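You operate a simulated robot arm through the tools that you are given. There is no shell and no other tool. Be economical: measure what you need, move in short steps, check, and stop when the job is done.

Carry out the task below with a simulated robot arm. There is one attempt and no reset: what you move stays moved.

## Task
Set the controls near the far end of the green bench. At the end: the silver bored block is on the black terminal box; the handle of the blue cap is set to free; the vice lock is set to hold; the vice jaw is set to open; whatever was shut is shut again. Leave all else as you found it, and nothing knocked over. The vice lock goes clockwise seen from above, to its stop. The vice jaw goes toward x -0.7, y +0.7, z +0.0 (a direction in the base frame), to its stop. The handle of the blue cap goes anticlockwise seen from above, to its stop.

Only the result counts: the job must be done as asked and must still hold three seconds after the hand-in. Knocking over, shifting, dropping, spilling or breaking anything else fails it. Lids that push on must go on centred and level and be pressed home; caps that screw on are set level and turned clockwise until they are tight.

## Robot
A 7-joint arm with a two-finger parallel gripper, fixed in place. Base frame: the origin is at the foot of the arm, x ahead of it, y to its left, z up; the work surface is at about z = 0.74. Units: m, degrees, N and s.
With the tool pointing down near the work surface it reaches from about 0.3 to 0.68 m from the base axis. Its first joint turns from -66.0 to 66.0 degrees. Payload 1.57 kg.
Tool frame: the origin (TCP) lies between the finger pads and is the grasp point; the fingertips stand 0.03 m ahead of it; z points along the fingers, y is the line along which they close. The gripper opens to 0.11 m. The fingers are 0.024 m wide and 0.012 m thick; the gripper's body (0.048 by 0.112 m) begins 0.078 m behind the TCP.
Orientation is that of the tool frame in the base frame, as a unit quaternion [w, x, y, z]. With the fingers straight down and closing along the base's y, the tool's x points along the base's -x, its y along +y and its z along -z.

## Interface
- The arm moves only by the tool apply_moves. Its argument "series" is one flat list of numbers, 7 for each row, row after row: the turn, a rotation vector about the tool's x, y, z in degrees, then the shift along the tool's x, y, z in m, then the closure, from 0 (fully open) to 1 (shut). In form: [ax, ay, az, dx, dy, dz, hand, ax, ay, az, dx, dy, dz, hand, ...]. A call has 1 to 12 rows; each row shifts and turns the commanded pose from where the row before left it, along the tool's axes as they then stand. Each row takes 0.2 s and may step no farther than 0.05 m and 8.6 degrees from the row before; otherwise, or with a gripper value out of range, the whole call is refused. Where a pose cannot be reached the arm comes as near as it can. A force on the tool above 40 N (or 10 N above the force at the start of the call, whichever is more), or a blocked arm, ends the call early, and 0.2 s more pass. Each finger travels about 0.108 m/s and halts on what it meets, pressing with about 32 N; the grip force reading is that of the motor and also rises with nothing between the fingers. The clock runs only during rows and for 0.2 s after the last one: add rows that do not move to give the fingers time. It gives the time, the measured TCP pose, the force on the tool (base axes), the opening and the grip force at its end, in the units of the frame above (readings bear some noise), with the torque about the TCP (base axes, N m) and any sound that the robot's microphone picked up.
- Cameras (640 x 400 px; columns grow to the right, rows downward): "scene" is fixed at [0.1728, -0.3963, 1.4089]; the picture's right is [0.71, -0.70, 0.00], its down [-0.36, -0.36, -0.86] and it looks along [0.60, 0.61, -0.51] (base axes); focal length 315 px, centre (320, 200). "wrist" rides on the gripper at [0.07, 0.016, -0.141] in the tool frame; the picture's right is [-0.23, 0.97, 0.00], its down [-0.86, -0.20, -0.48] and it looks along [-0.47, -0.11, 0.88] (tool axes); focal length 222 px, centre (320, 200). There is no depth. A picture from a camera that has moved, and an enlarged one, comes with that camera's place and axes in the base frame and with its lens.
- get_image(camera): a new picture of that camera. The clock stands still meanwhile.
- enlarge(camera, box): a new picture of the part [left, top, right, bottom] of that camera's present view, enlarged. The clock stands still meanwhile.
- close_job(): hands the job in; it is judged then, once.

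Go step by step. Nothing tells you positions but the pictures and the camera data: compare them with the known pose of the tool, close in by small moves and look again before you grip or let go. The budget is 120 turns and 76 pictures, counting those below and the enlarged ones. Unless the task says otherwise, let go and move clear before handing in, and close with one line.

The tools are called after "Emit:" as a command line: name --argument value ..., lists and objects as JSON in quotes. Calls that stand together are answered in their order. apply_moves: Moves the arm, as the interface text tells. Its arguments: {"type":"object","properties":{"series":{"type":"array","items":{"type":"number"}}},"required":["series"]} The other tools are called the same way: get_image (camera) takes a picture; enlarge (camera, box) takes an enlarged picture of a part of a camera's view; close_job () hands the job in.

At the start:

```text
clock: 0.0
ee_pos: [0.4481, 0.1171, 1.1846]
tool_rot: [-0.001, 0.0, 1.0, 0.0]
force: [0.4, -0.4, 0.2]
ft_torque: [-0.04, 0.01, 0.01]
finger_gap: 0.1102
gripper_force: 0.1
```

scene: 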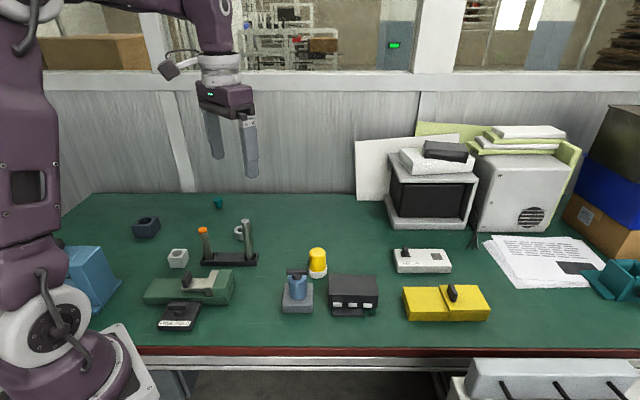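
wrist: 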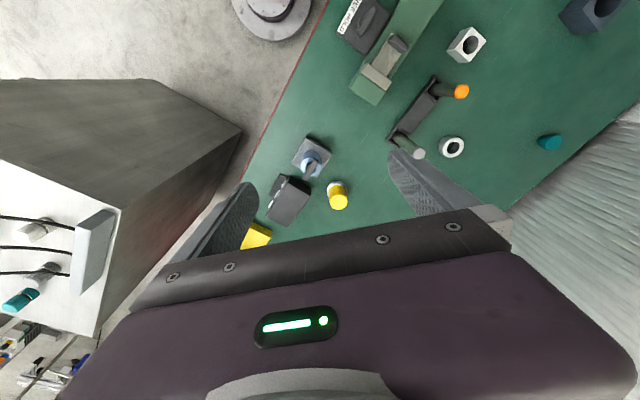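

I see a green bench with a vice, a lock plate, a blue cap, a black terminal box and a silver bored block. I'll enlarge the areas of interest first.

Emit:
enlarge --camera "scene" --box '[120, 190, 280, 340]'

Emit:
enlarge --camera "scene" --box '[260, 230, 500, 330]'

Emit:
enlarge --camera "wrist" --box '[240, 0, 640, 250]'

```text
2.67 times, centred on (200, 265) of scene
camera zoom: at [0.1728, -0.3963, 1.4089], right [0.71, -0.7, 0.0], down [-0.36, -0.36, -0.86], along [0.6, 0.61, -0.51], focal length 841 px, centre (640, 27)
```

zoom: 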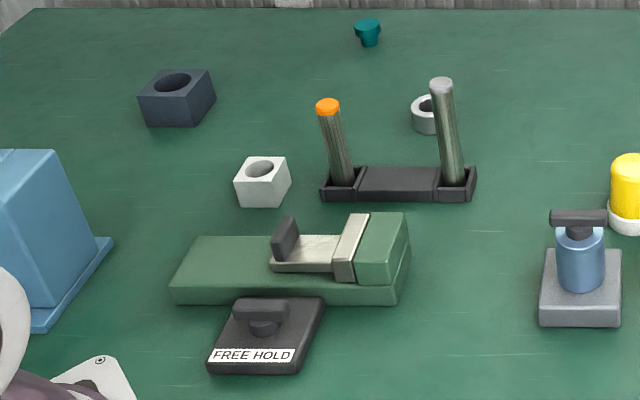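

```text
2.67 times, centred on (380, 280) of scene
camera zoom: at [0.1728, -0.3963, 1.4089], right [0.71, -0.7, 0.0], down [-0.36, -0.36, -0.86], along [0.6, 0.61, -0.51], focal length 841 px, centre (160, -13)
```

zoom: 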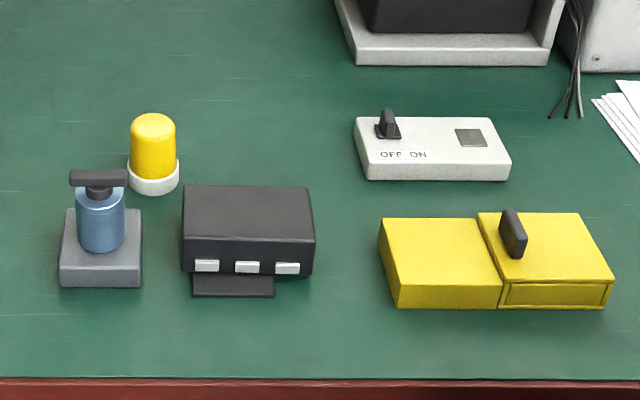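

```text
1.60 times, centred on (440, 125) of wrist
camera zoom: at [0.3777, 0.1336, 1.3274], right [0.23, 0.97, 0.0], down [0.86, -0.2, 0.48], along [0.47, -0.11, -0.88], focal length 355 px, centre (128, 320)
```

zoom: 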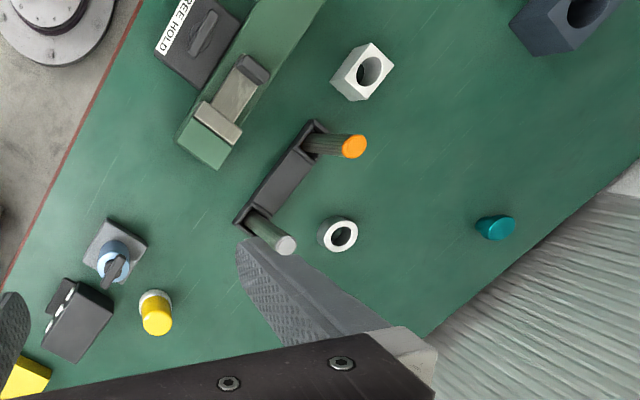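

The objects are placed by triangulation: silver block ≈(0.386,0.437), jaw tab ≈(0.35,0.28), lock knob ≈(0.30,0.24), blue cap ≈(0.556,0.075) and terminal box ≈(0.648,-0.028). I'll move above the vice first, turned so the fingers close along the jaw's slide direction.

Emit:
apply_moves --series '[0, 0, 0, 0.02, 0.03, 0.03, 0, 0, 0, 0, 0.02, 0.03, 0.03, 0, 0, 0, 0, 0.02, 0.03, 0.03, 0, 0, 0, 0, 0.02, 0.03, 0.03, 0, 0, 0, 0, 0.02, 0.03, 0.03, 0, 0, 0, -7.5, 0, 0, 0, 0, 0, 0, -7.5, 0, 0, 0, 0, 0, 0, -7.5, 0, 0, 0, 0, 0, 0, -7.5, 0, 0, 0, 0, 0, 0, -7.5, 0, 0, 0, 0, 0, 0, -7.5, 0, 0, 0, 0]'

Emit:
get_image --camera "wrist"

```text
clock: 2.4
ee_pos: [0.3492, 0.2668, 1.0336]
tool_rot: [0.0, -0.384, 0.923, 0.0]
force: [-0.3, 0.3, 1.1]
ft_torque: [0.03, 0.01, 0.04]
finger_gap: 0.1099
gripper_force: 0.0
```

```text
70 pictures are left
camera wrist: at [0.2866, 0.2294, 1.1774], right [-0.53, 0.85, 0.0], down [0.74, 0.47, 0.48], along [0.41, 0.25, -0.88], focal length 222 px, centre (320, 200)
```

wrist: 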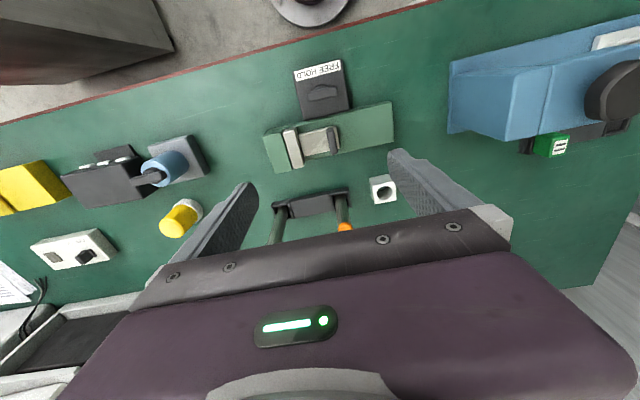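

Emit:
enlarge --camera "wrist" --box '[240, 40, 432, 160]'

```text
3.33 times, centred on (336, 100) of wrist
camera zoom: at [0.2866, 0.2294, 1.1774], right [-0.53, 0.85, 0.0], down [0.74, 0.47, 0.48], along [0.41, 0.25, -0.88], focal length 740 px, centre (267, 533)
```

zoom: 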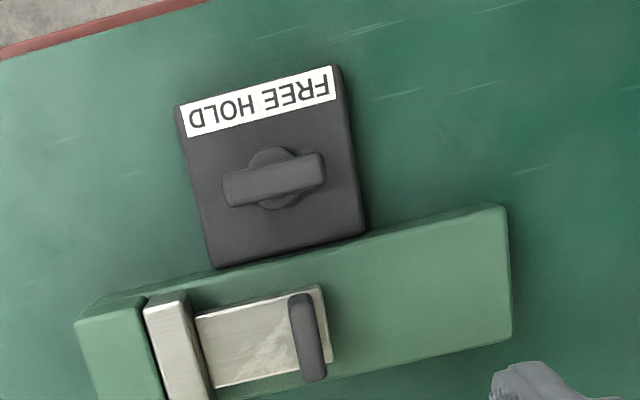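

The lock bar and jaw tab are clear, and the vice axis lines up with the tool's y. I'll come down over the jaw tab with the hand part-closed.

Emit:
apply_moves --series '[0, 0, 0, -0.0043, 0.0035, 0.04, 0.45, 0, 0, 0, -0.0043, 0.0035, 0.04, 0.45, 0, 0, 0, -0.0043, 0.0035, 0.04, 0.45, 0, 0, 0, -0.0043, 0.0035, 0.04, 0.45, 0, 0, 0, 0, 0, 0, 0.45]'

Emit:
get_image --camera "wrist"

Emit:
enlarge --camera "scene" --box '[120, 210, 280, 340]'

```text
clock: 3.6
ee_pos: [0.354, 0.2873, 0.877]
tool_rot: [0.001, -0.383, 0.924, 0.0]
force: [0.8, -0.6, -0.9]
ft_torque: [-0.01, -0.04, -0.02]
finger_gap: 0.0603
gripper_force: 0.1
```

```text
68 pictures are left
camera wrist: at [0.2918, 0.2506, 1.0189], right [-0.53, 0.85, 0.0], down [0.75, 0.46, 0.48], along [0.41, 0.25, -0.88], focal length 222 px, centre (320, 200)
```

wrist: 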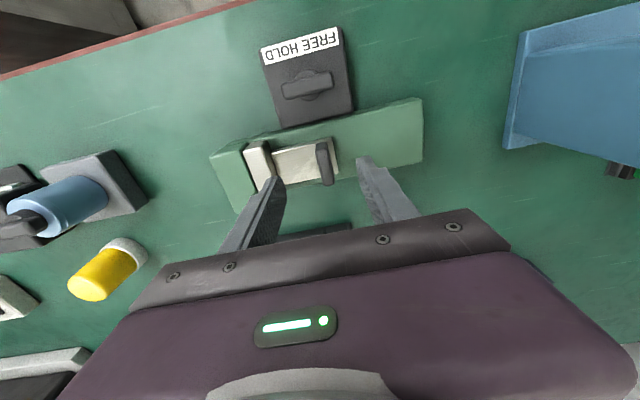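

```text
3.08 times, centred on (200, 275) of scene
camera zoom: at [0.1728, -0.3963, 1.4089], right [0.71, -0.7, 0.0], down [-0.36, -0.36, -0.86], along [0.6, 0.61, -0.51], focal length 970 px, centre (689, -31)
```

zoom: 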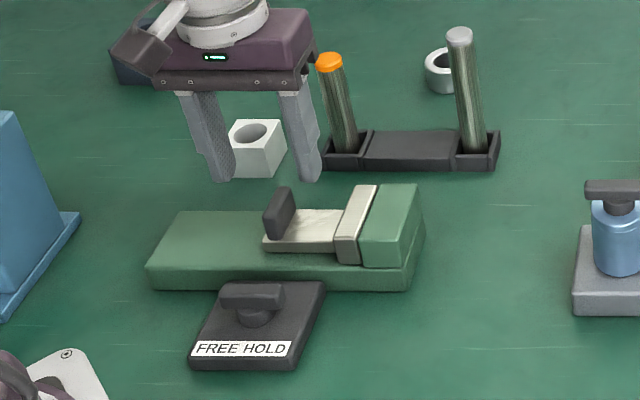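

The tab sits about 1 cm toward the base from the tool's plumb line. I'll correct for that and come down a bit more.

Emit:
apply_moves --series '[0, 0, 0, 0.006, 0, 0.02, 0.45, 0, 0, 0, 0.005, 0, 0.02, 0.45]'

Emit:
enlarge --camera "wrist" --box '[200, 80, 440, 230]'

Emit:
enlarge --camera "scene" --box '[140, 230, 250, 310]'

```text
clock: 4.2
ee_pos: [0.3442, 0.2805, 0.8353]
tool_rot: [0.0, -0.382, 0.924, 0.0]
force: [0.2, 0.3, -0.3]
ft_torque: [-0.03, 0.03, 0.0]
finger_gap: 0.0606
gripper_force: 0.0
```

```text
2.67 times, centred on (320, 155) of wrist
camera zoom: at [0.2822, 0.243, 0.9771], right [-0.53, 0.85, 0.0], down [0.75, 0.46, 0.48], along [0.41, 0.25, -0.88], focal length 592 px, centre (320, 320)
```

zoom: 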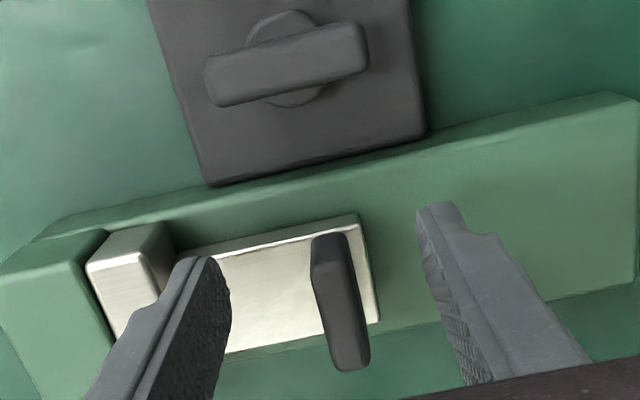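

```text
5.00 times, centred on (195, 270) of scene
camera zoom: at [0.1728, -0.3963, 1.4089], right [0.71, -0.7, 0.0], down [-0.36, -0.36, -0.86], along [0.6, 0.61, -0.51], focal length 1577 px, centre (945, -150)
```

zoom: 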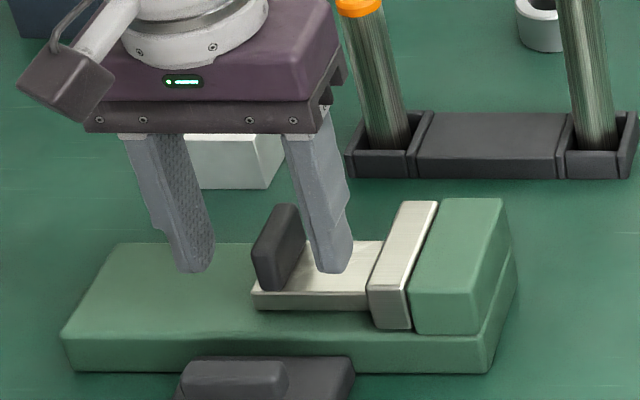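

The tab's top is about 2 cm farther from the base than I placed it, since I had read its front end face as its centre. I'll shift back that way and check before lowering.

Emit:
apply_moves --series '[0, 0, 0, -0.01, 0.001, -0.005, 0.45, 0, 0, 0, -0.01, 0.002, 0.005, 0.45]'

Emit:
enlarge --camera "wrist" --box '[200, 80, 440, 230]'

Emit:
enlarge --camera "scene" --box '[140, 230, 250, 310]'

```text
clock: 4.8
ee_pos: [0.3573, 0.2972, 0.8333]
tool_rot: [0.0, -0.382, 0.924, 0.0]
force: [-0.4, 0.0, -0.1]
ft_torque: [0.03, -0.02, 0.04]
finger_gap: 0.0603
gripper_force: 0.1
```

```text
2.67 times, centred on (320, 155) of wrist
camera zoom: at [0.2953, 0.2592, 0.9759], right [-0.53, 0.85, 0.0], down [0.75, 0.46, 0.48], along [0.41, 0.25, -0.88], focal length 592 px, centre (320, 320)
```

zoom: 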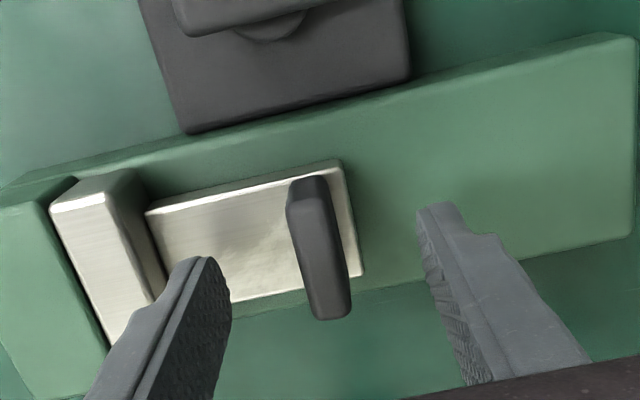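

```text
5.00 times, centred on (195, 270) of scene
camera zoom: at [0.1728, -0.3963, 1.4089], right [0.71, -0.7, 0.0], down [-0.36, -0.36, -0.86], along [0.6, 0.61, -0.51], focal length 1577 px, centre (945, -150)
```

zoom: 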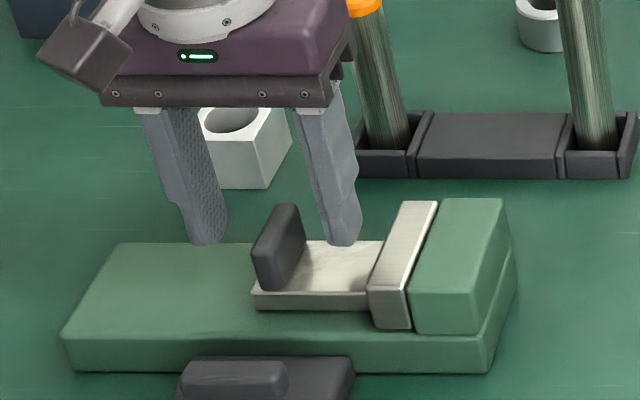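

Now the tab is centred between the fingers. I'll lower and check.

Emit:
apply_moves --series '[0, 0, 0, 0.003, 0, 0.012, 0.45, 0, 0, 0, 0, 0, 0.01, 0.45]'

Emit:
enlarge --camera "scene" --box '[140, 230, 250, 310]'

```text
clock: 5.5
ee_pos: [0.3534, 0.2949, 0.8159]
tool_rot: [0.001, -0.382, 0.924, 0.0]
force: [-3.5, -2.1, 11.9]
ft_torque: [-0.35, -0.18, -0.16]
finger_gap: 0.0594
gripper_force: 0.0
stopped in row 2: the force on the tool passed its limit at 52 N (the readings are from after the stop); the commanded pose is now the measured one
```

```text
5.00 times, centred on (195, 270) of scene
camera zoom: at [0.1726, -0.3965, 1.4089], right [0.71, -0.7, 0.0], down [-0.36, -0.36, -0.86], along [0.61, 0.61, -0.51], focal length 1577 px, centre (945, -150)
```

zoom: 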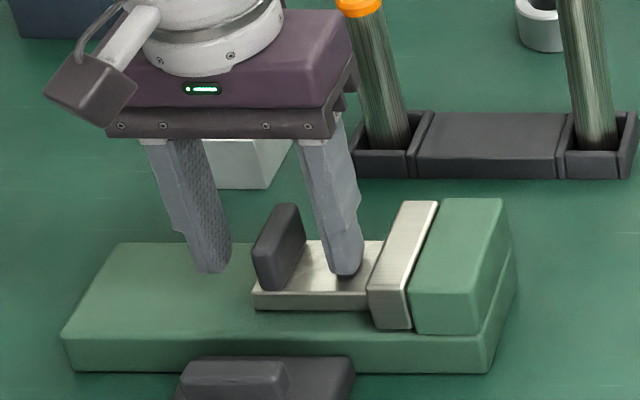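

The tips touched the slide plate at z≈0.785. I'll lift 4 mm and grip the tab.

Emit:
apply_moves --series '[0, 0, 0, 0, 0, -0.004, 0.45, 0, 0, 0, 0, 0, 0, 0.7, 0, 0, 0, 0, 0, 0, 0.9, 0, 0, 0, 0, 0, 0, 0.9]'

Emit:
enlarge --camera "scene" --box '[140, 230, 250, 310]'

```text
clock: 6.5
ee_pos: [0.3549, 0.2961, 0.8203]
tool_rot: [0.001, -0.382, 0.924, 0.0]
force: [1.2, 0.2, -1.5]
ft_torque: [0.12, 0.26, 0.18]
finger_gap: 0.0128
gripper_force: 29.4
```

```text
5.00 times, centred on (195, 270) of scene
camera zoom: at [0.1729, -0.3963, 1.4089], right [0.71, -0.7, 0.0], down [-0.36, -0.36, -0.86], along [0.6, 0.61, -0.51], focal length 1577 px, centre (945, -150)
```

zoom: 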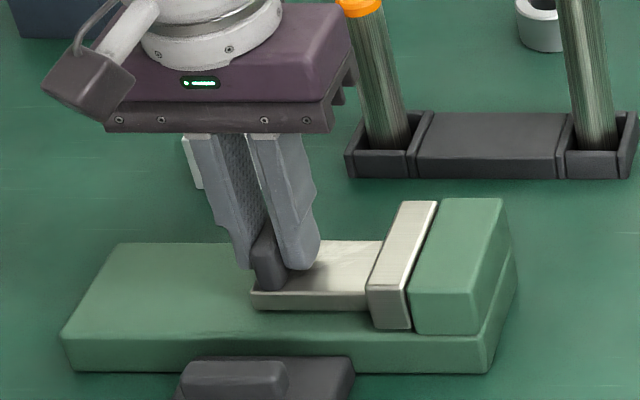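

The tab is gripped (gap 12.8 mm). Next I'll slide it along +y of the tool until it meets the stop.

Emit:
apply_moves --series '[0, 0, 0, 0, 0.008, 0, 0.9, 0, 0, 0, 0, 0.008, 0, 0.9, 0, 0, 0, 0, 0.008, 0, 0.9, 0, 0, 0, 0, 0.008, 0, 0.9]'

Emit:
enlarge --camera "scene" --box '[130, 230, 240, 310]'

```text
clock: 7.5
ee_pos: [0.3316, 0.3183, 0.8191]
tool_rot: [0.001, -0.383, 0.924, -0.001]
force: [3.7, 3.6, -2.4]
ft_torque: [0.86, -0.49, 0.2]
finger_gap: 0.0128
gripper_force: 29.6
```

```text
5.00 times, centred on (185, 270) of scene
camera zoom: at [0.1729, -0.3962, 1.4089], right [0.71, -0.7, 0.0], down [-0.36, -0.36, -0.86], along [0.6, 0.61, -0.51], focal length 1577 px, centre (995, -150)
```

zoom: 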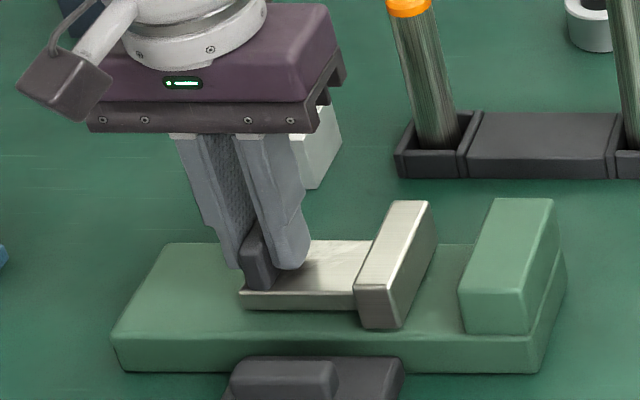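

Emit:
apply_moves --series '[0, 0, 0, 0.0005, 0.008, 0, 0.9, 0, 0, 0, 0, 0.008, 0, 0.9, 0, 0, 0, 0, 0.008, 0, 0.9, 0, 0, 0, 0, 0.008, 0, 0.9, 0, 0, 0, 0, 0.008, 0, 0.9]'

Emit:
enlarge --camera "scene" --box '[130, 230, 240, 310]'

```text
clock: 8.7
ee_pos: [0.303, 0.3471, 0.8197]
tool_rot: [0.0, -0.383, 0.924, -0.001]
force: [4.9, 4.6, -18.9]
ft_torque: [0.89, -0.11, 0.38]
finger_gap: 0.013
gripper_force: 30.1
```

```text
5.00 times, centred on (185, 270) of scene
camera zoom: at [0.1731, -0.396, 1.4089], right [0.71, -0.7, 0.0], down [-0.36, -0.36, -0.86], along [0.6, 0.61, -0.51], focal length 1577 px, centre (995, -150)
```

zoom: 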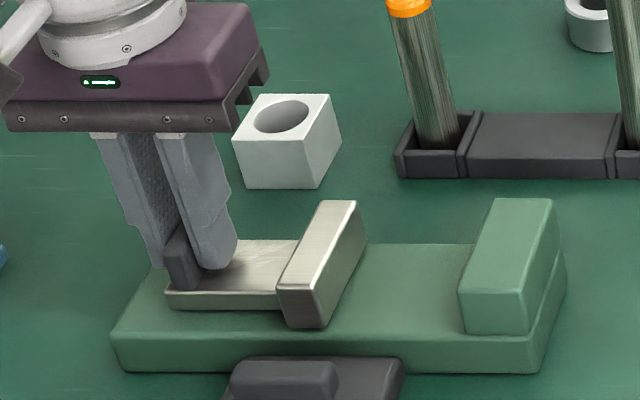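

Emit:
apply_moves --series '[0, 0, 0, 0.0005, 0.006, 0.001, 0.9, 0, 0, 0, 0, 0.006, 0.001, 0.9, 0, 0, 0, 0, 0.006, 0, 0.9, 0, 0, 0, 0, 0.006, 0, 0.9]'

Emit:
enlarge --camera "scene" --box '[130, 230, 240, 310]'

```text
clock: 9.6
ee_pos: [0.2932, 0.356, 0.8201]
tool_rot: [0.002, -0.381, 0.925, -0.008]
force: [3.4, -4.5, 2.4]
ft_torque: [0.47, 0.51, 0.7]
finger_gap: 0.0131
gripper_force: 29.9
stopped in row 4: the force on the tool passed its limit at 45 N (the readings are from after the stop); the commanded pose is now the measured one
```

```text
5.00 times, centred on (185, 270) of scene
camera zoom: at [0.1729, -0.3965, 1.4088], right [0.71, -0.7, 0.0], down [-0.36, -0.36, -0.86], along [0.6, 0.61, -0.51], focal length 1577 px, centre (995, -150)
```

zoom: 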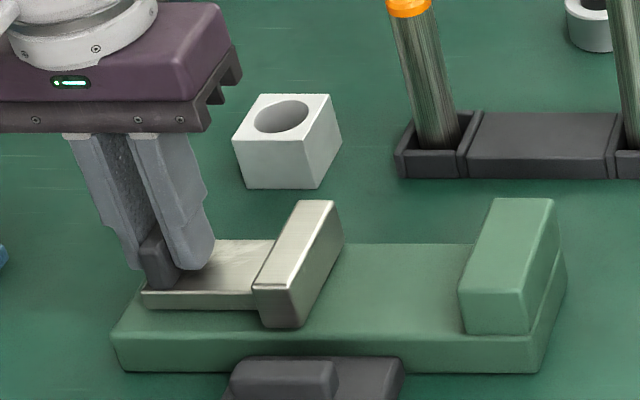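

The jaw has reached its stop after about 86 mm of travel. I'll release it, lift, and move over the lock.

Emit:
apply_moves --series '[0, 0, 0, 0, 0, 0, 0.7, 0, 0, 0, 0, 0, 0, 0.6, 0, 0, 0, 0, 0, 0, 0.6, 0, 0, 0, 0, 0, -0.03, 0.6, 0, 0, 0, 0, 0, -0.04, 0.6, 0, 0, 0, 0, 0, -0.04, 0.6, 0, 0, 0, 0.025, -0.029, 0, 0.6, 0, 0, 0, 0.025, -0.029, 0, 0.6, 0, 0, 0, 0.024, -0.029, 0, 0.6]'

Emit:
apply_moves --series '[0, 0, -8.3, 0, 0, 0, 0.5, 0, 0, -8.3, 0, 0, 0, 0.5, 0, 0, -8.3, 0, 0, 0, 0.5, 0, 0, -8.3, 0, 0, 0, 0.5, 0, 0, -8.3, 0, 0, 0, 0.5, 0, 0, -8.3, 0, 0, 0, 0.5, 0, 0, -8.3, 0, 0, 0, 0.5, 0, 0, -8.3, 0, 0, 0, 0.5, 0, 0, -8.3, 0, 0, 0, 0.5, 0, 0, -8.3, 0, 0, 0, 0.5, 0, 0, -8, 0, 0, 0, 0.5]'

Emit:
get_image --camera "wrist"

Emit:
get_image --camera "scene"

```text
clock: 11.6
ee_pos: [0.3024, 0.2412, 0.9321]
tool_rot: [0.002, -0.38, 0.925, -0.007]
force: [0.6, 1.2, 0.1]
ft_torque: [0.02, 0.01, 0.0]
finger_gap: 0.0442
gripper_force: 0.0
```

```text
clock: 14.0
ee_pos: [0.3017, 0.2437, 0.9304]
tool_rot: [0.003, 0.926, -0.377, 0.006]
force: [-0.3, 0.2, 0.1]
ft_torque: [-0.06, 0.0, 0.02]
finger_gap: 0.0552
gripper_force: 0.0
```

```text
57 pictures are left
camera wrist: at [0.3381, 0.1845, 1.0743], right [-0.84, -0.54, 0.0], down [-0.48, 0.75, 0.47], along [-0.25, 0.39, -0.88], focal length 222 px, centre (320, 200)
```

wrist: 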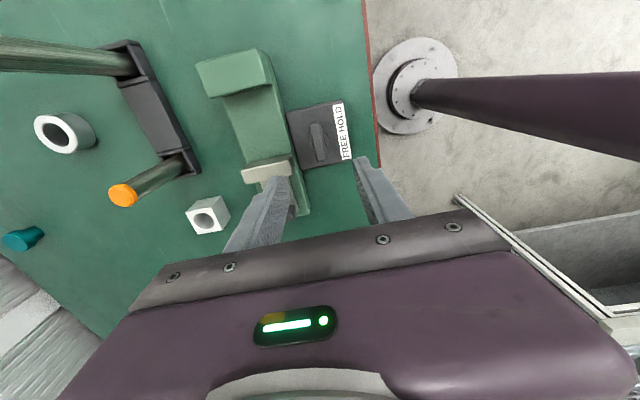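

```text
56 pictures are left
```

scene: 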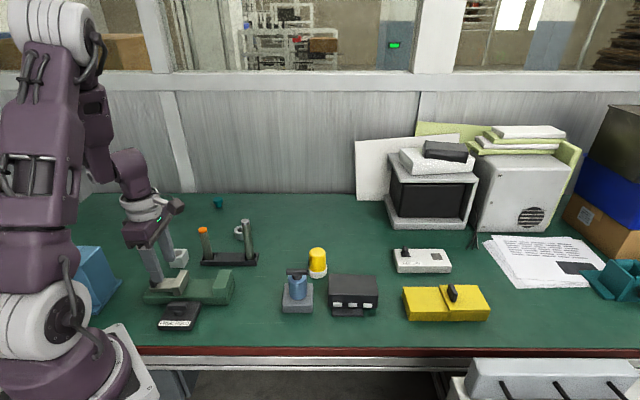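

The lock bar lies exactly below the tool. I'll lower with a narrower opening and check the height.

Emit:
apply_moves --series '[0, 0, 0, 0, 0, 0.04, 0.6, 0, 0, 0, 0, 0, 0.04, 0.6, 0, 0, 0, 0, 0, 0.02, 0.6]'

Emit:
enlarge --camera "wrist" --box '[200, 80, 440, 230]'

Emit:
enlarge --camera "scene" --box '[130, 260, 240, 340]'

```text
clock: 14.8
ee_pos: [0.3044, 0.2416, 0.8309]
tool_rot: [0.003, 0.926, -0.377, 0.006]
force: [-1.3, -0.4, 1.2]
ft_torque: [0.02, -0.01, -0.03]
finger_gap: 0.0443
gripper_force: 0.1
```

```text
2.67 times, centred on (320, 155) of wrist
camera zoom: at [0.3403, 0.1834, 0.9745], right [-0.84, -0.54, 0.0], down [-0.48, 0.75, 0.47], along [-0.25, 0.39, -0.88], focal length 592 px, centre (320, 320)
```

zoom: 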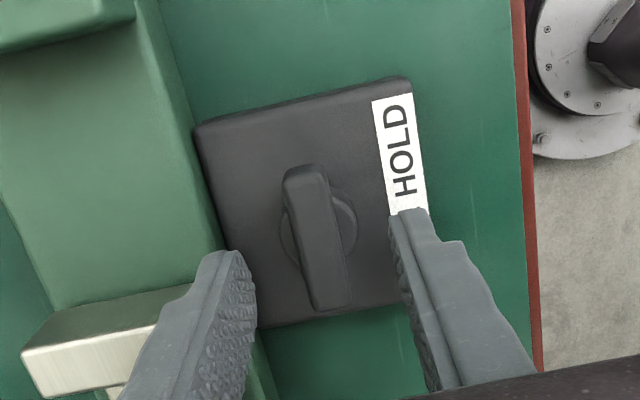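

```text
5.00 times, centred on (185, 300) of scene
camera zoom: at [0.1728, -0.3963, 1.4089], right [0.71, -0.7, 0.0], down [-0.36, -0.36, -0.86], along [0.6, 0.61, -0.51], focal length 1577 px, centre (995, -300)
```

zoom: 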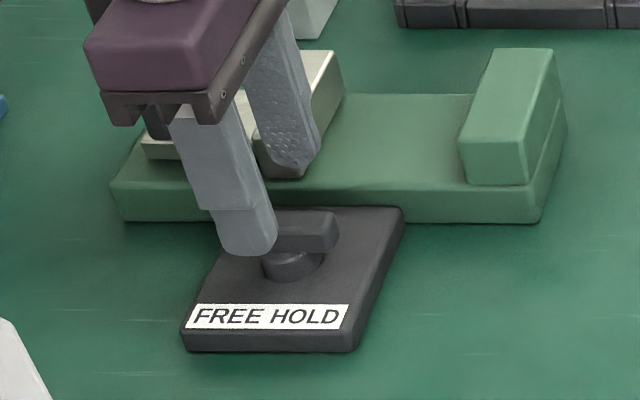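

Emit:
apply_moves --series '[0, 0, 0, 0.002, 0, 0.012, 0.6, 0, 0, 0, 0, 0, 0.01, 0.6]'

Emit:
enlarge --camera "scene" --box '[130, 260, 240, 340]'

Emit:
enlarge --camera "wrist" --box '[200, 80, 440, 230]'

```text
clock: 15.4
ee_pos: [0.305, 0.2402, 0.8093]
tool_rot: [0.004, 0.926, -0.378, 0.006]
force: [0.0, -0.5, 0.9]
ft_torque: [-0.02, 0.02, -0.03]
finger_gap: 0.0441
gripper_force: 0.1
```

```text
5.00 times, centred on (185, 300) of scene
camera zoom: at [0.1728, -0.3963, 1.4089], right [0.71, -0.7, 0.0], down [-0.36, -0.36, -0.86], along [0.6, 0.61, -0.51], focal length 1577 px, centre (995, -300)
```

zoom: 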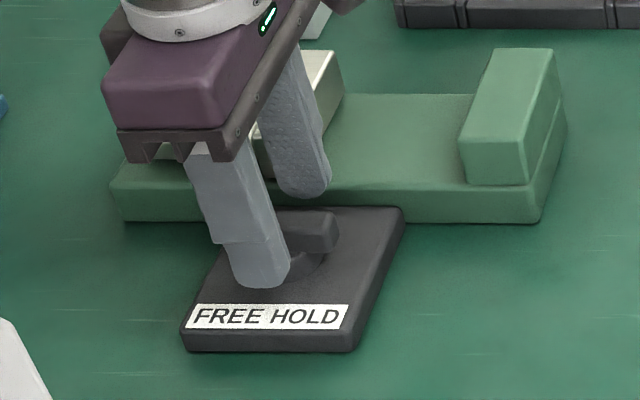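

```text
2.67 times, centred on (320, 155) of wrist
camera zoom: at [0.3407, 0.182, 0.9528], right [-0.84, -0.54, 0.0], down [-0.48, 0.75, 0.47], along [-0.25, 0.39, -0.88], focal length 592 px, centre (320, 320)
```

zoom: 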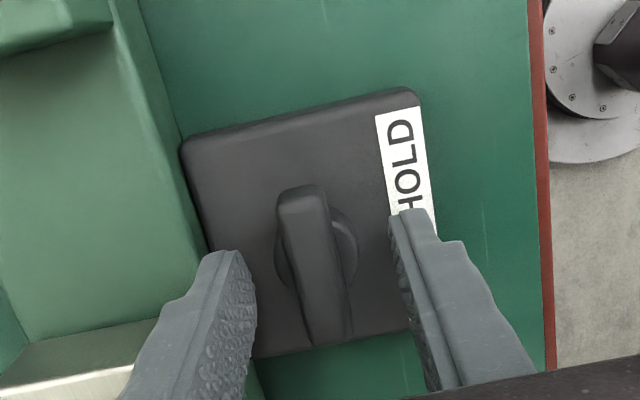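

Emit:
apply_moves --series '[0, 0, 0, 0, 0, 0.006, 0.6, 0, 0, 0, 0, 0, 0, 0.8, 0, 0, 0, 0, 0, 0, 0.95, 0, 0, 0, 0, 0, 0, 0.95]'

Emit:
enlarge --camera "scene" --box '[130, 260, 240, 340]'

```text
clock: 16.4
ee_pos: [0.3048, 0.2429, 0.8038]
tool_rot: [0.002, 0.926, -0.379, 0.006]
force: [13.2, 11.7, -7.1]
ft_torque: [0.05, -0.1, -0.77]
finger_gap: 0.0148
gripper_force: 30.6
```

```text
5.00 times, centred on (185, 300) of scene
camera zoom: at [0.1732, -0.396, 1.4089], right [0.71, -0.7, 0.0], down [-0.36, -0.36, -0.86], along [0.6, 0.61, -0.51], focal length 1577 px, centre (995, -300)
```

zoom: 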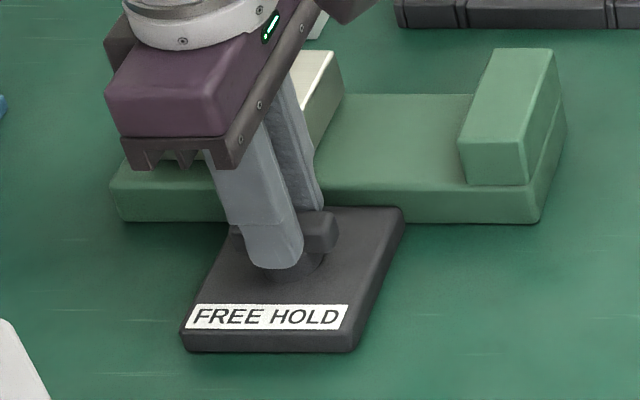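

Gripped. I'll ease the side load and turn the bar clockwise (+z of the tool).

Emit:
apply_moves --series '[0, 0, 0, 0, -0.002, 0, 0.95, 0, 0, 7, 0, 0, 0, 0.95, 0, 0, 7, 0, 0, 0, 0.95, 0, 0, 7, 0, 0, 0, 0.95, 0, 0, 7, 0, 0, 0, 0.95]'

```text
clock: 17.6
ee_pos: [0.3029, 0.2412, 0.8025]
tool_rot: [0.001, 0.807, -0.591, 0.007]
force: [4.8, 2.2, 24.5]
ft_torque: [-0.04, 0.3, 0.01]
finger_gap: 0.0148
gripper_force: 31.1
```

Emit:
apply_moves --series '[0, 0, 0, 0, 0, -0.001, 0.95, 0, 0, 7, 0, 0, 0, 0.95, 0, 0, 7, 0, 0, 0, 0.95, 0, 0, 7, 0, 0, 0, 0.95, 0, 0, 7, 0, 0, 0, 0.95, 0, 0, 7, 0, 0, 0, 0.95]'

Emit:
enlarge --camera "scene" --box '[130, 260, 240, 340]'

```text
clock: 19.0
ee_pos: [0.3037, 0.2417, 0.8026]
tool_rot: [-0.002, -0.592, 0.806, -0.007]
force: [-28.5, 7.0, -1.8]
ft_torque: [-0.58, 1.36, 0.1]
finger_gap: 0.0149
gripper_force: 30.9
```

```text
5.00 times, centred on (185, 300) of scene
camera zoom: at [0.1722, -0.3961, 1.409], right [0.71, -0.7, 0.0], down [-0.36, -0.36, -0.86], along [0.61, 0.61, -0.51], focal length 1577 px, centre (995, -300)
```

zoom: 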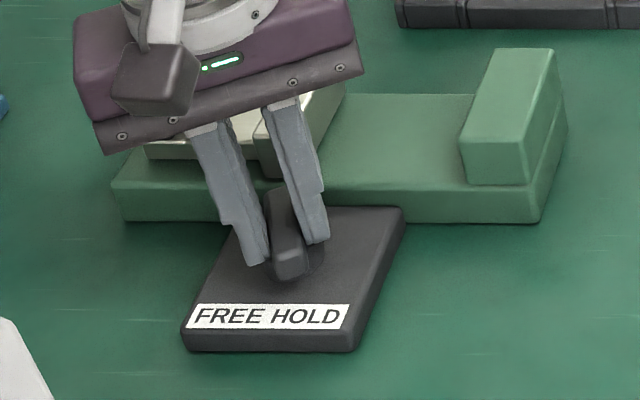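

Emit:
apply_moves --series '[0, 0, 0, 0, 0.002, 0, 0.95, 0, 0, 5, 0, 0, 0, 0.95, 0, 0, 5, 0, 0, 0, 0.95, 0, 0, 5, 0, 0, 0, 0.95, 0, 0, 5, 0, 0, 0, 0.95, 0, 0, 5, 0, 0, 0, 0.95]'

Emit:
enlarge --camera "scene" --box '[130, 260, 240, 340]'

```text
clock: 20.4
ee_pos: [0.3024, 0.2417, 0.8031]
tool_rot: [0.001, -0.404, 0.915, -0.007]
force: [-24.1, 0.4, 0.8]
ft_torque: [-0.17, 1.32, 0.08]
finger_gap: 0.0149
gripper_force: 31.4
```

```text
5.00 times, centred on (185, 300) of scene
camera zoom: at [0.1723, -0.3963, 1.4089], right [0.71, -0.7, 0.0], down [-0.36, -0.36, -0.86], along [0.61, 0.61, -0.51], focal length 1577 px, centre (995, -300)
```

zoom: 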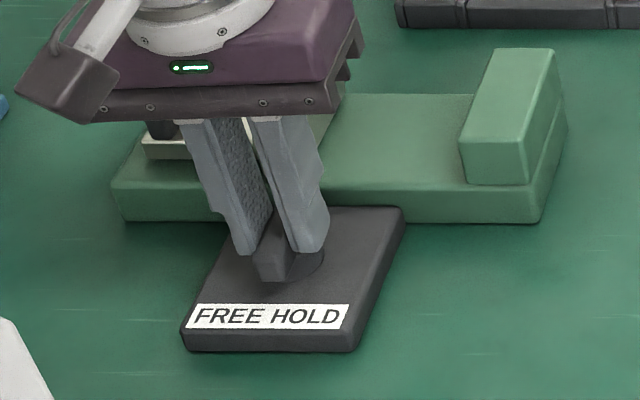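

Emit:
apply_moves --series '[0, 0, 0, 0.001, 0.001, 0, 0.95, 0, 0, 4, 0, 0, 0, 0.95, 0, 0, 4, 0, 0, 0, 0.95, 0, 0, 4, 0, 0, 0, 0.95]'

```text
clock: 21.4
ee_pos: [0.3018, 0.2422, 0.8023]
tool_rot: [0.004, -0.305, 0.952, -0.005]
force: [-3.5, 2.3, -2.1]
ft_torque: [0.37, 0.42, 1.09]
finger_gap: 0.0189
gripper_force: 33.2
```

The bar met its stop at about 90° (torque 1.1 N m and the fingers started to skew on it). I'll release and look.

Emit:
apply_moves --series '[0, 0, 0, 0, 0, 0, 0.8, 0, 0, 0, 0, 0, 0, 0.6, 0, 0, 0, 0, 0, 0, 0.5, 0, 0, 0, 0, 0, -0.03, 0.5, 0, 0, 0, 0, 0, -0.04, 0.5, 0, 0, 0, 0, 0, -0.04, 0.5, 0, 0, 0, 0, 0, -0.04, 0.5]'

Emit:
enlarge --camera "scene" --box '[130, 230, 240, 340]'

Emit:
enlarge --camera "wrist" --box '[220, 40, 412, 160]'

```text
clock: 23.0
ee_pos: [0.2997, 0.2433, 0.954]
tool_rot: [0.001, -0.306, 0.952, -0.008]
force: [-0.2, -0.7, -0.3]
ft_torque: [0.0, -0.01, 0.02]
finger_gap: 0.0553
gripper_force: 0.0
```

```text
3.64 times, centred on (185, 285) of scene
camera zoom: at [0.1728, -0.3963, 1.4089], right [0.71, -0.7, 0.0], down [-0.36, -0.36, -0.86], along [0.6, 0.61, -0.51], focal length 1147 px, centre (811, -109)
```

zoom: 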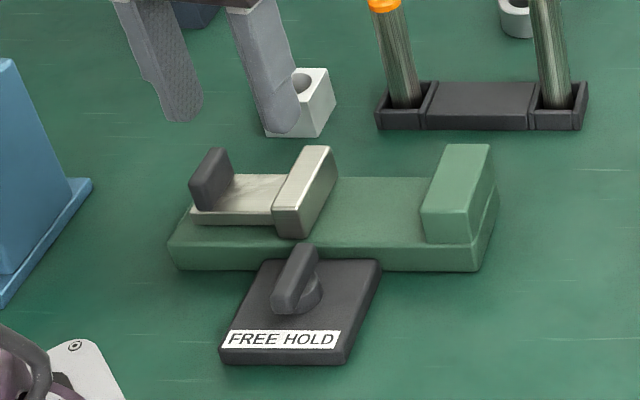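

```text
3.33 times, centred on (316, 100) of wrist
camera zoom: at [0.2318, 0.2171, 1.0966], right [-0.38, 0.92, -0.01], down [0.81, 0.34, 0.48], along [0.45, 0.17, -0.88], focal length 740 px, centre (333, 533)
```

zoom: 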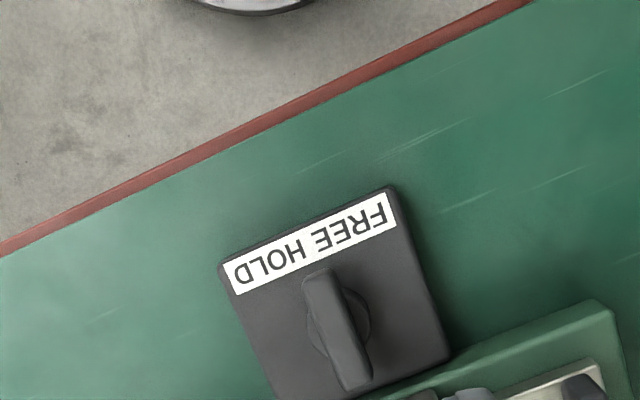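

The lock is at HOLD and the jaw is open. Next I'll travel to the blue cap, with the fingers turned to close across its handle.

Emit:
apply_moves --series '[-0.91, -0.17, 0, 0, 0, 0, 0.5, 0, 0, 8.06, 0, 0, 0, 0.5, 0, 0, 8.06, 0, 0, 0, 0.5, 0, 0, 8.06, 0, 0, 0, 0.5, 0, 0, 8.06, 0, 0, 0, 0.5, 0, 0, 8.06, 0, 0, 0, 0.5, 0, 0, 8.06, 0, 0, 0, 0.5, 0, 0, 8.06, 0, 0, 0, 0.5, 0, 0, 8.06, 0, 0, 0, 0.5, 0, 0, 8.06, 0, 0, 0, 0.5, 0, 0, 8.06, 0, 0, 0, 0.5]'

Emit:
apply_moves --series '[0, 0, 0, -0.0431, 0.0086, 0, 0.5, 0, 0, 0, -0.0431, 0.0086, 0, 0.5, 0, 0, 0, -0.0431, 0.0086, 0, 0.5, 0, 0, 0, -0.0431, 0.0086, 0, 0.5, 0, 0, 0, -0.0431, 0.0086, 0, 0.5, 0, 0, 0, -0.0431, 0.0086, 0, 0.5, 0, 0, 0, -0.0431, 0.0086, 0, 0.5]'

Emit:
get_image --camera "wrist"

Emit:
get_image --camera "scene"

```text
clock: 25.4
ee_pos: [0.2988, 0.2449, 0.9538]
tool_rot: [0.0, 0.384, 0.923, 0.002]
force: [0.4, 0.4, -0.9]
ft_torque: [0.02, 0.01, -0.01]
finger_gap: 0.0551
gripper_force: 0.1
```

```text
clock: 27.0
ee_pos: [0.5579, 0.0739, 0.9513]
tool_rot: [0.0, 0.383, 0.924, 0.002]
force: [-0.5, -0.2, 0.4]
ft_torque: [0.0, 0.03, -0.01]
finger_gap: 0.0551
gripper_force: 0.1
```

```text
46 pictures are left
camera wrist: at [0.5201, 0.1351, 1.0941], right [0.85, 0.53, 0.0], down [0.46, -0.75, 0.48], along [0.25, -0.4, -0.88], focal length 222 px, centre (320, 200)
```

wrist: 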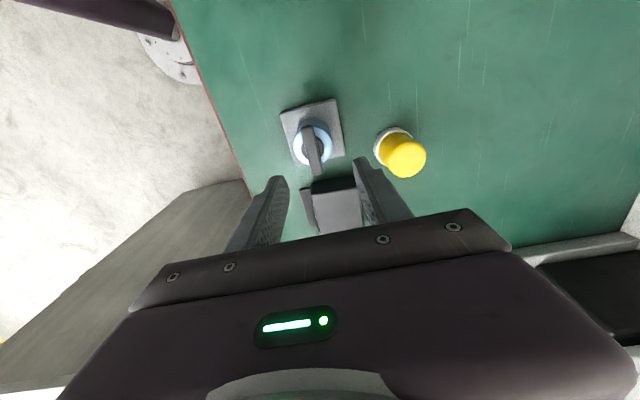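

```text
45 pictures are left
```

scene: 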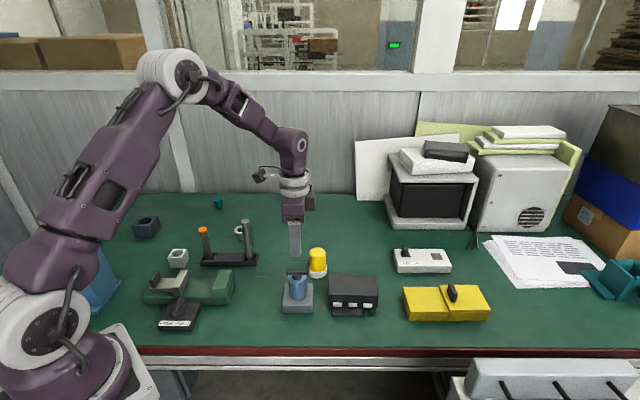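

Emit:
enlarge --camera "wrist" --box '[260, 90, 388, 170]'

Emit:
enlarge --camera "scene" --box '[250, 210, 390, 330]'

```text
5.00 times, centred on (324, 130) of wrist
camera zoom: at [0.5201, 0.1351, 1.0941], right [0.85, 0.53, 0.0], down [0.46, -0.75, 0.48], along [0.25, -0.4, -0.88], focal length 1111 px, centre (300, 550)
```

zoom: 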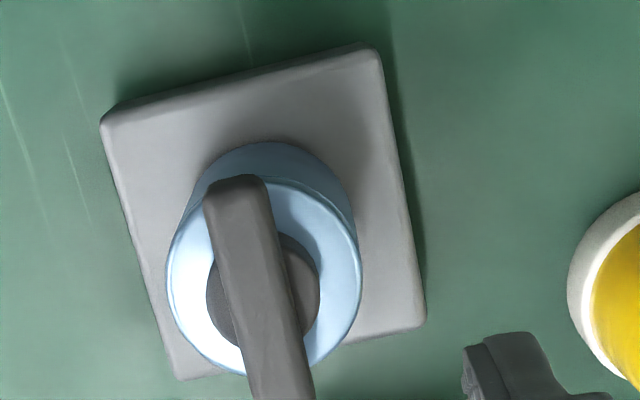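

```text
3.33 times, centred on (320, 270) of scene
camera zoom: at [0.1728, -0.3963, 1.4089], right [0.71, -0.7, 0.0], down [-0.36, -0.36, -0.86], along [0.6, 0.61, -0.51], focal length 1051 px, centre (320, -33)
```

zoom: 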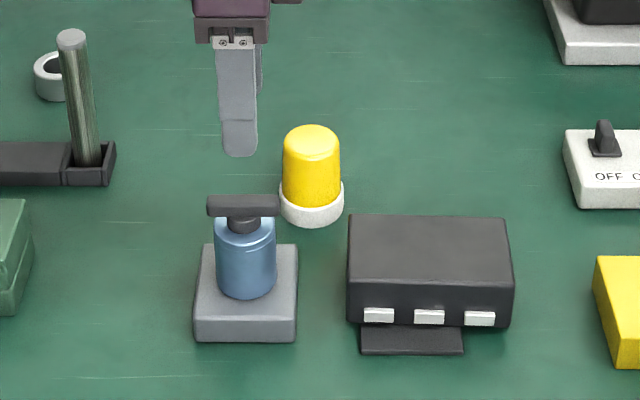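

The cap handle is centred about (0.5515,0.068), with its top near z≈0.837. I'll shift over it and come down partway.

Emit:
apply_moves --series '[0, 0, 0, 0, -0.0045, 0.035, 0.5, 0, 0, 0, 0, -0.0045, 0.03, 0.5, 0, 0, 0, 0, 0, 0.008, 0.5]'

Emit:
enlarge --camera "wrist" --box '[200, 80, 440, 230]'

Emit:
enlarge --camera "scene" --box '[250, 230, 360, 320]'

```text
clock: 27.8
ee_pos: [0.5514, 0.0673, 0.8812]
tool_rot: [-0.001, 0.382, 0.924, 0.002]
force: [-0.2, -0.1, 0.0]
ft_torque: [-0.03, 0.03, 0.06]
finger_gap: 0.0551
gripper_force: 0.1
```

```text
2.67 times, centred on (320, 155) of wrist
camera zoom: at [0.5135, 0.1279, 1.0235], right [0.85, 0.53, 0.0], down [0.46, -0.75, 0.48], along [0.25, -0.4, -0.88], focal length 592 px, centre (320, 320)
```

zoom: 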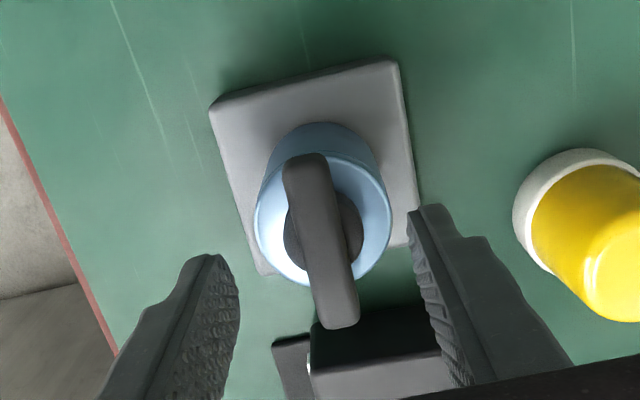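

```text
4.44 times, centred on (305, 275) of scene
camera zoom: at [0.1728, -0.3963, 1.4089], right [0.71, -0.7, 0.0], down [-0.36, -0.36, -0.86], along [0.6, 0.61, -0.51], focal length 1402 px, centre (387, -133)
```

zoom: 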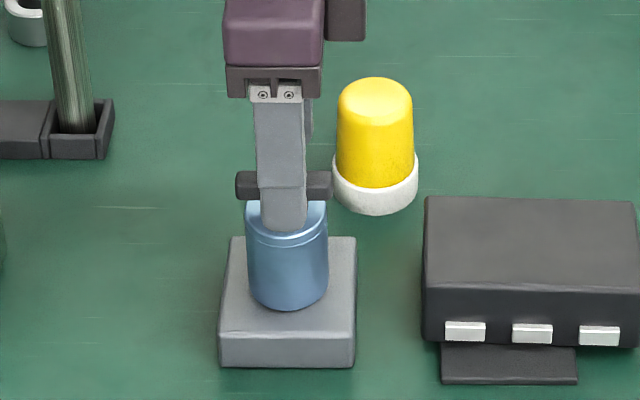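

Emit:
apply_moves --series '[0, 0, 0, 0, 0, 0.015, 0.5, 0, 0, 0, 0, 0, 0.008, 0.5, 0, 0, 0, 0, 0, 0.007, 0.55, 0, 0, 0, 0, 0, 0, 0.55]'

Emit:
enlarge --camera "scene" --box '[270, 250, 330, 320]'

Emit:
enlarge --camera "wrist" --box '[240, 100, 400, 220]'

```text
clock: 28.8
ee_pos: [0.5495, 0.0677, 0.8504]
tool_rot: [0.0, 0.383, 0.924, 0.002]
force: [3.4, 4.0, 2.2]
ft_torque: [0.13, -0.17, -0.05]
finger_gap: 0.0544
gripper_force: 2.8
```

```text
5.71 times, centred on (300, 285) of scene
camera zoom: at [0.1729, -0.3962, 1.4089], right [0.71, -0.7, 0.0], down [-0.36, -0.36, -0.86], along [0.6, 0.61, -0.51], focal length 1802 px, centre (434, -286)
```

zoom: 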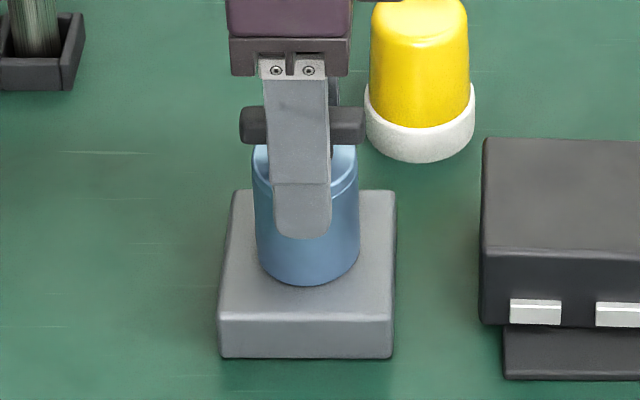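

```text
3.33 times, centred on (320, 160) of wrist
camera zoom: at [0.5114, 0.1271, 0.9927], right [0.85, 0.53, 0.0], down [0.46, -0.75, 0.48], along [0.25, -0.4, -0.88], focal length 740 px, centre (320, 333)
```

zoom: 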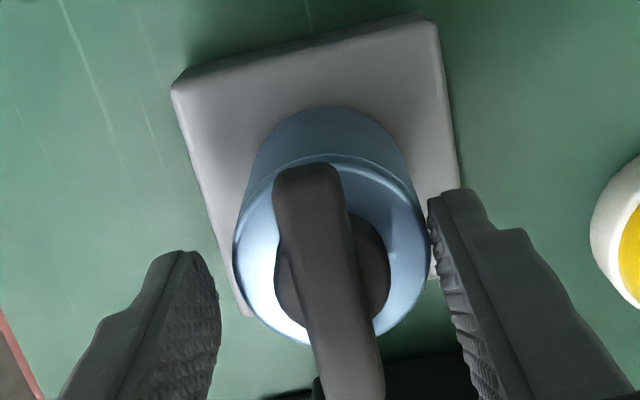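

The right finger is touching the blue cylinder, so its top is higher than I had it. Rechecking, the bar top is at about z≈0.85 and centre (0.5495,0.071), so I'll rise before gripping.

Emit:
apply_moves --series '[0, 0, 0, 0, 0, 0, 0.48, 0, 0, 0, 0.001, 0.001, -0.008, 0.48, 0, 0, 0, 0.001, 0.001, -0.008, 0.48, 0, 0, 0, 0, 0, 0, 0.6, 0, 0, 0, 0, 0, 0, 0.6]'

Emit:
enlarge --camera "scene" --box '[270, 250, 330, 320]'

Emit:
enlarge --camera "wrist" --box '[240, 100, 400, 220]'

```text
clock: 30.0
ee_pos: [0.5514, 0.0687, 0.8668]
tool_rot: [-0.001, 0.382, 0.924, 0.002]
force: [0.1, -0.5, 0.5]
ft_torque: [0.02, -0.03, -0.02]
finger_gap: 0.044
gripper_force: 0.0
```

```text
5.71 times, centred on (300, 285) of scene
camera zoom: at [0.1728, -0.3963, 1.4089], right [0.71, -0.7, 0.0], down [-0.36, -0.36, -0.86], along [0.6, 0.61, -0.51], focal length 1802 px, centre (434, -286)
```

zoom: 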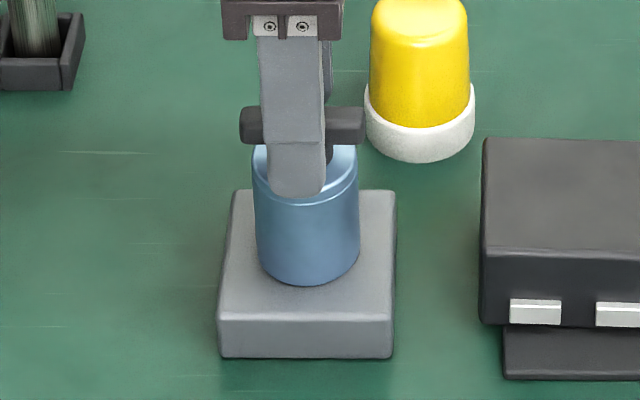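

```text
3.33 times, centred on (320, 160) of wrist
camera zoom: at [0.5115, 0.1306, 1.0089], right [0.85, 0.53, 0.0], down [0.46, -0.75, 0.48], along [0.25, -0.4, -0.88], focal length 740 px, centre (320, 333)
```

zoom: 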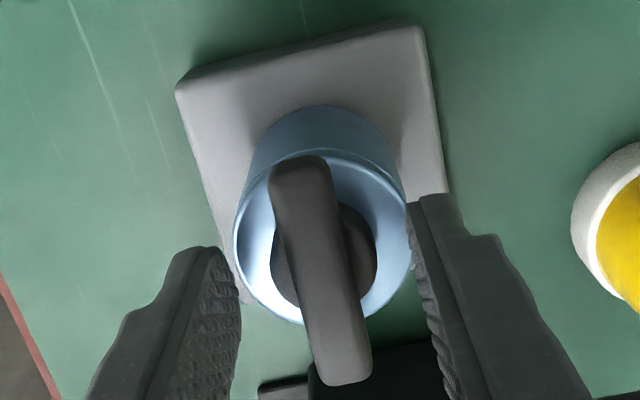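

The fingers now clear the cylinder, so I'll close on the handle bar.

Emit:
apply_moves --series '[0, 0, 0, 0, 0, 0, 0.8, 0, 0, 0, 0, 0, 0, 0.95, 0, 0, 0, 0, 0, 0, 0.95]'

Emit:
enlarge --camera "wrist" --box '[240, 100, 400, 220]'

```text
clock: 30.8
ee_pos: [0.5499, 0.0713, 0.8668]
tool_rot: [0.0, 0.383, 0.924, 0.003]
force: [2.4, 3.1, 0.6]
ft_torque: [0.23, -0.19, -0.02]
finger_gap: 0.0246
gripper_force: 31.9
```

```text
3.33 times, centred on (320, 160) of wrist
camera zoom: at [0.5116, 0.1308, 1.0089], right [0.85, 0.53, 0.0], down [0.46, -0.75, 0.48], along [0.25, -0.4, -0.88], focal length 740 px, centre (320, 333)
```

zoom: 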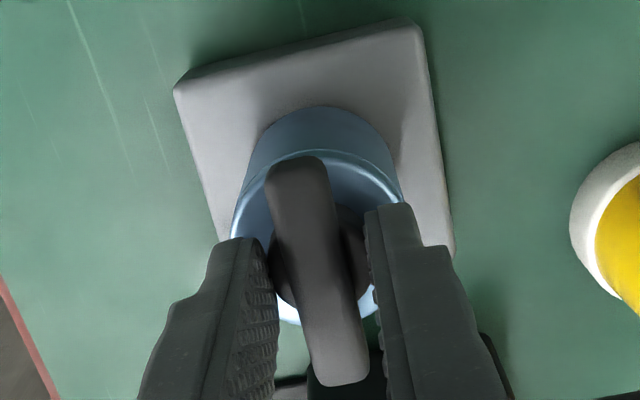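

The fingers met the round hub (24.6 mm) rather than the bar. I'll open, rise about 1 cm and close on the bar itself.

Emit:
apply_moves --series '[0, 0, 0, 0, 0, 0, 0.65, 0, 0, 0, 0, 0, -0.011, 0.65, 0, 0, 0, 0, 0, 0, 0.8, 0, 0, 0, 0, 0, 0, 0.95, 0, 0, 0, 0, 0, 0, 0.95]'

Emit:
enlarge --camera "scene" --box '[270, 250, 330, 320]'

```text
clock: 32.0
ee_pos: [0.5509, 0.0703, 0.879]
tool_rot: [0.0, 0.383, 0.924, 0.002]
force: [-0.9, -1.3, -0.5]
ft_torque: [-0.03, 0.09, 0.01]
finger_gap: 0.0132
gripper_force: 30.6
```

```text
5.71 times, centred on (300, 285) of scene
camera zoom: at [0.1728, -0.3963, 1.4089], right [0.71, -0.7, 0.0], down [-0.36, -0.36, -0.86], along [0.6, 0.61, -0.51], focal length 1802 px, centre (434, -286)
```

zoom: 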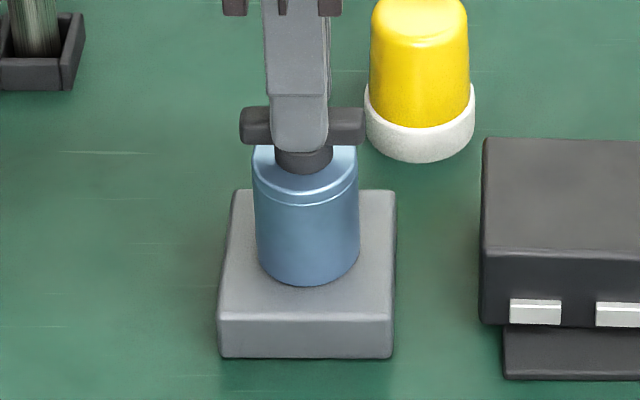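

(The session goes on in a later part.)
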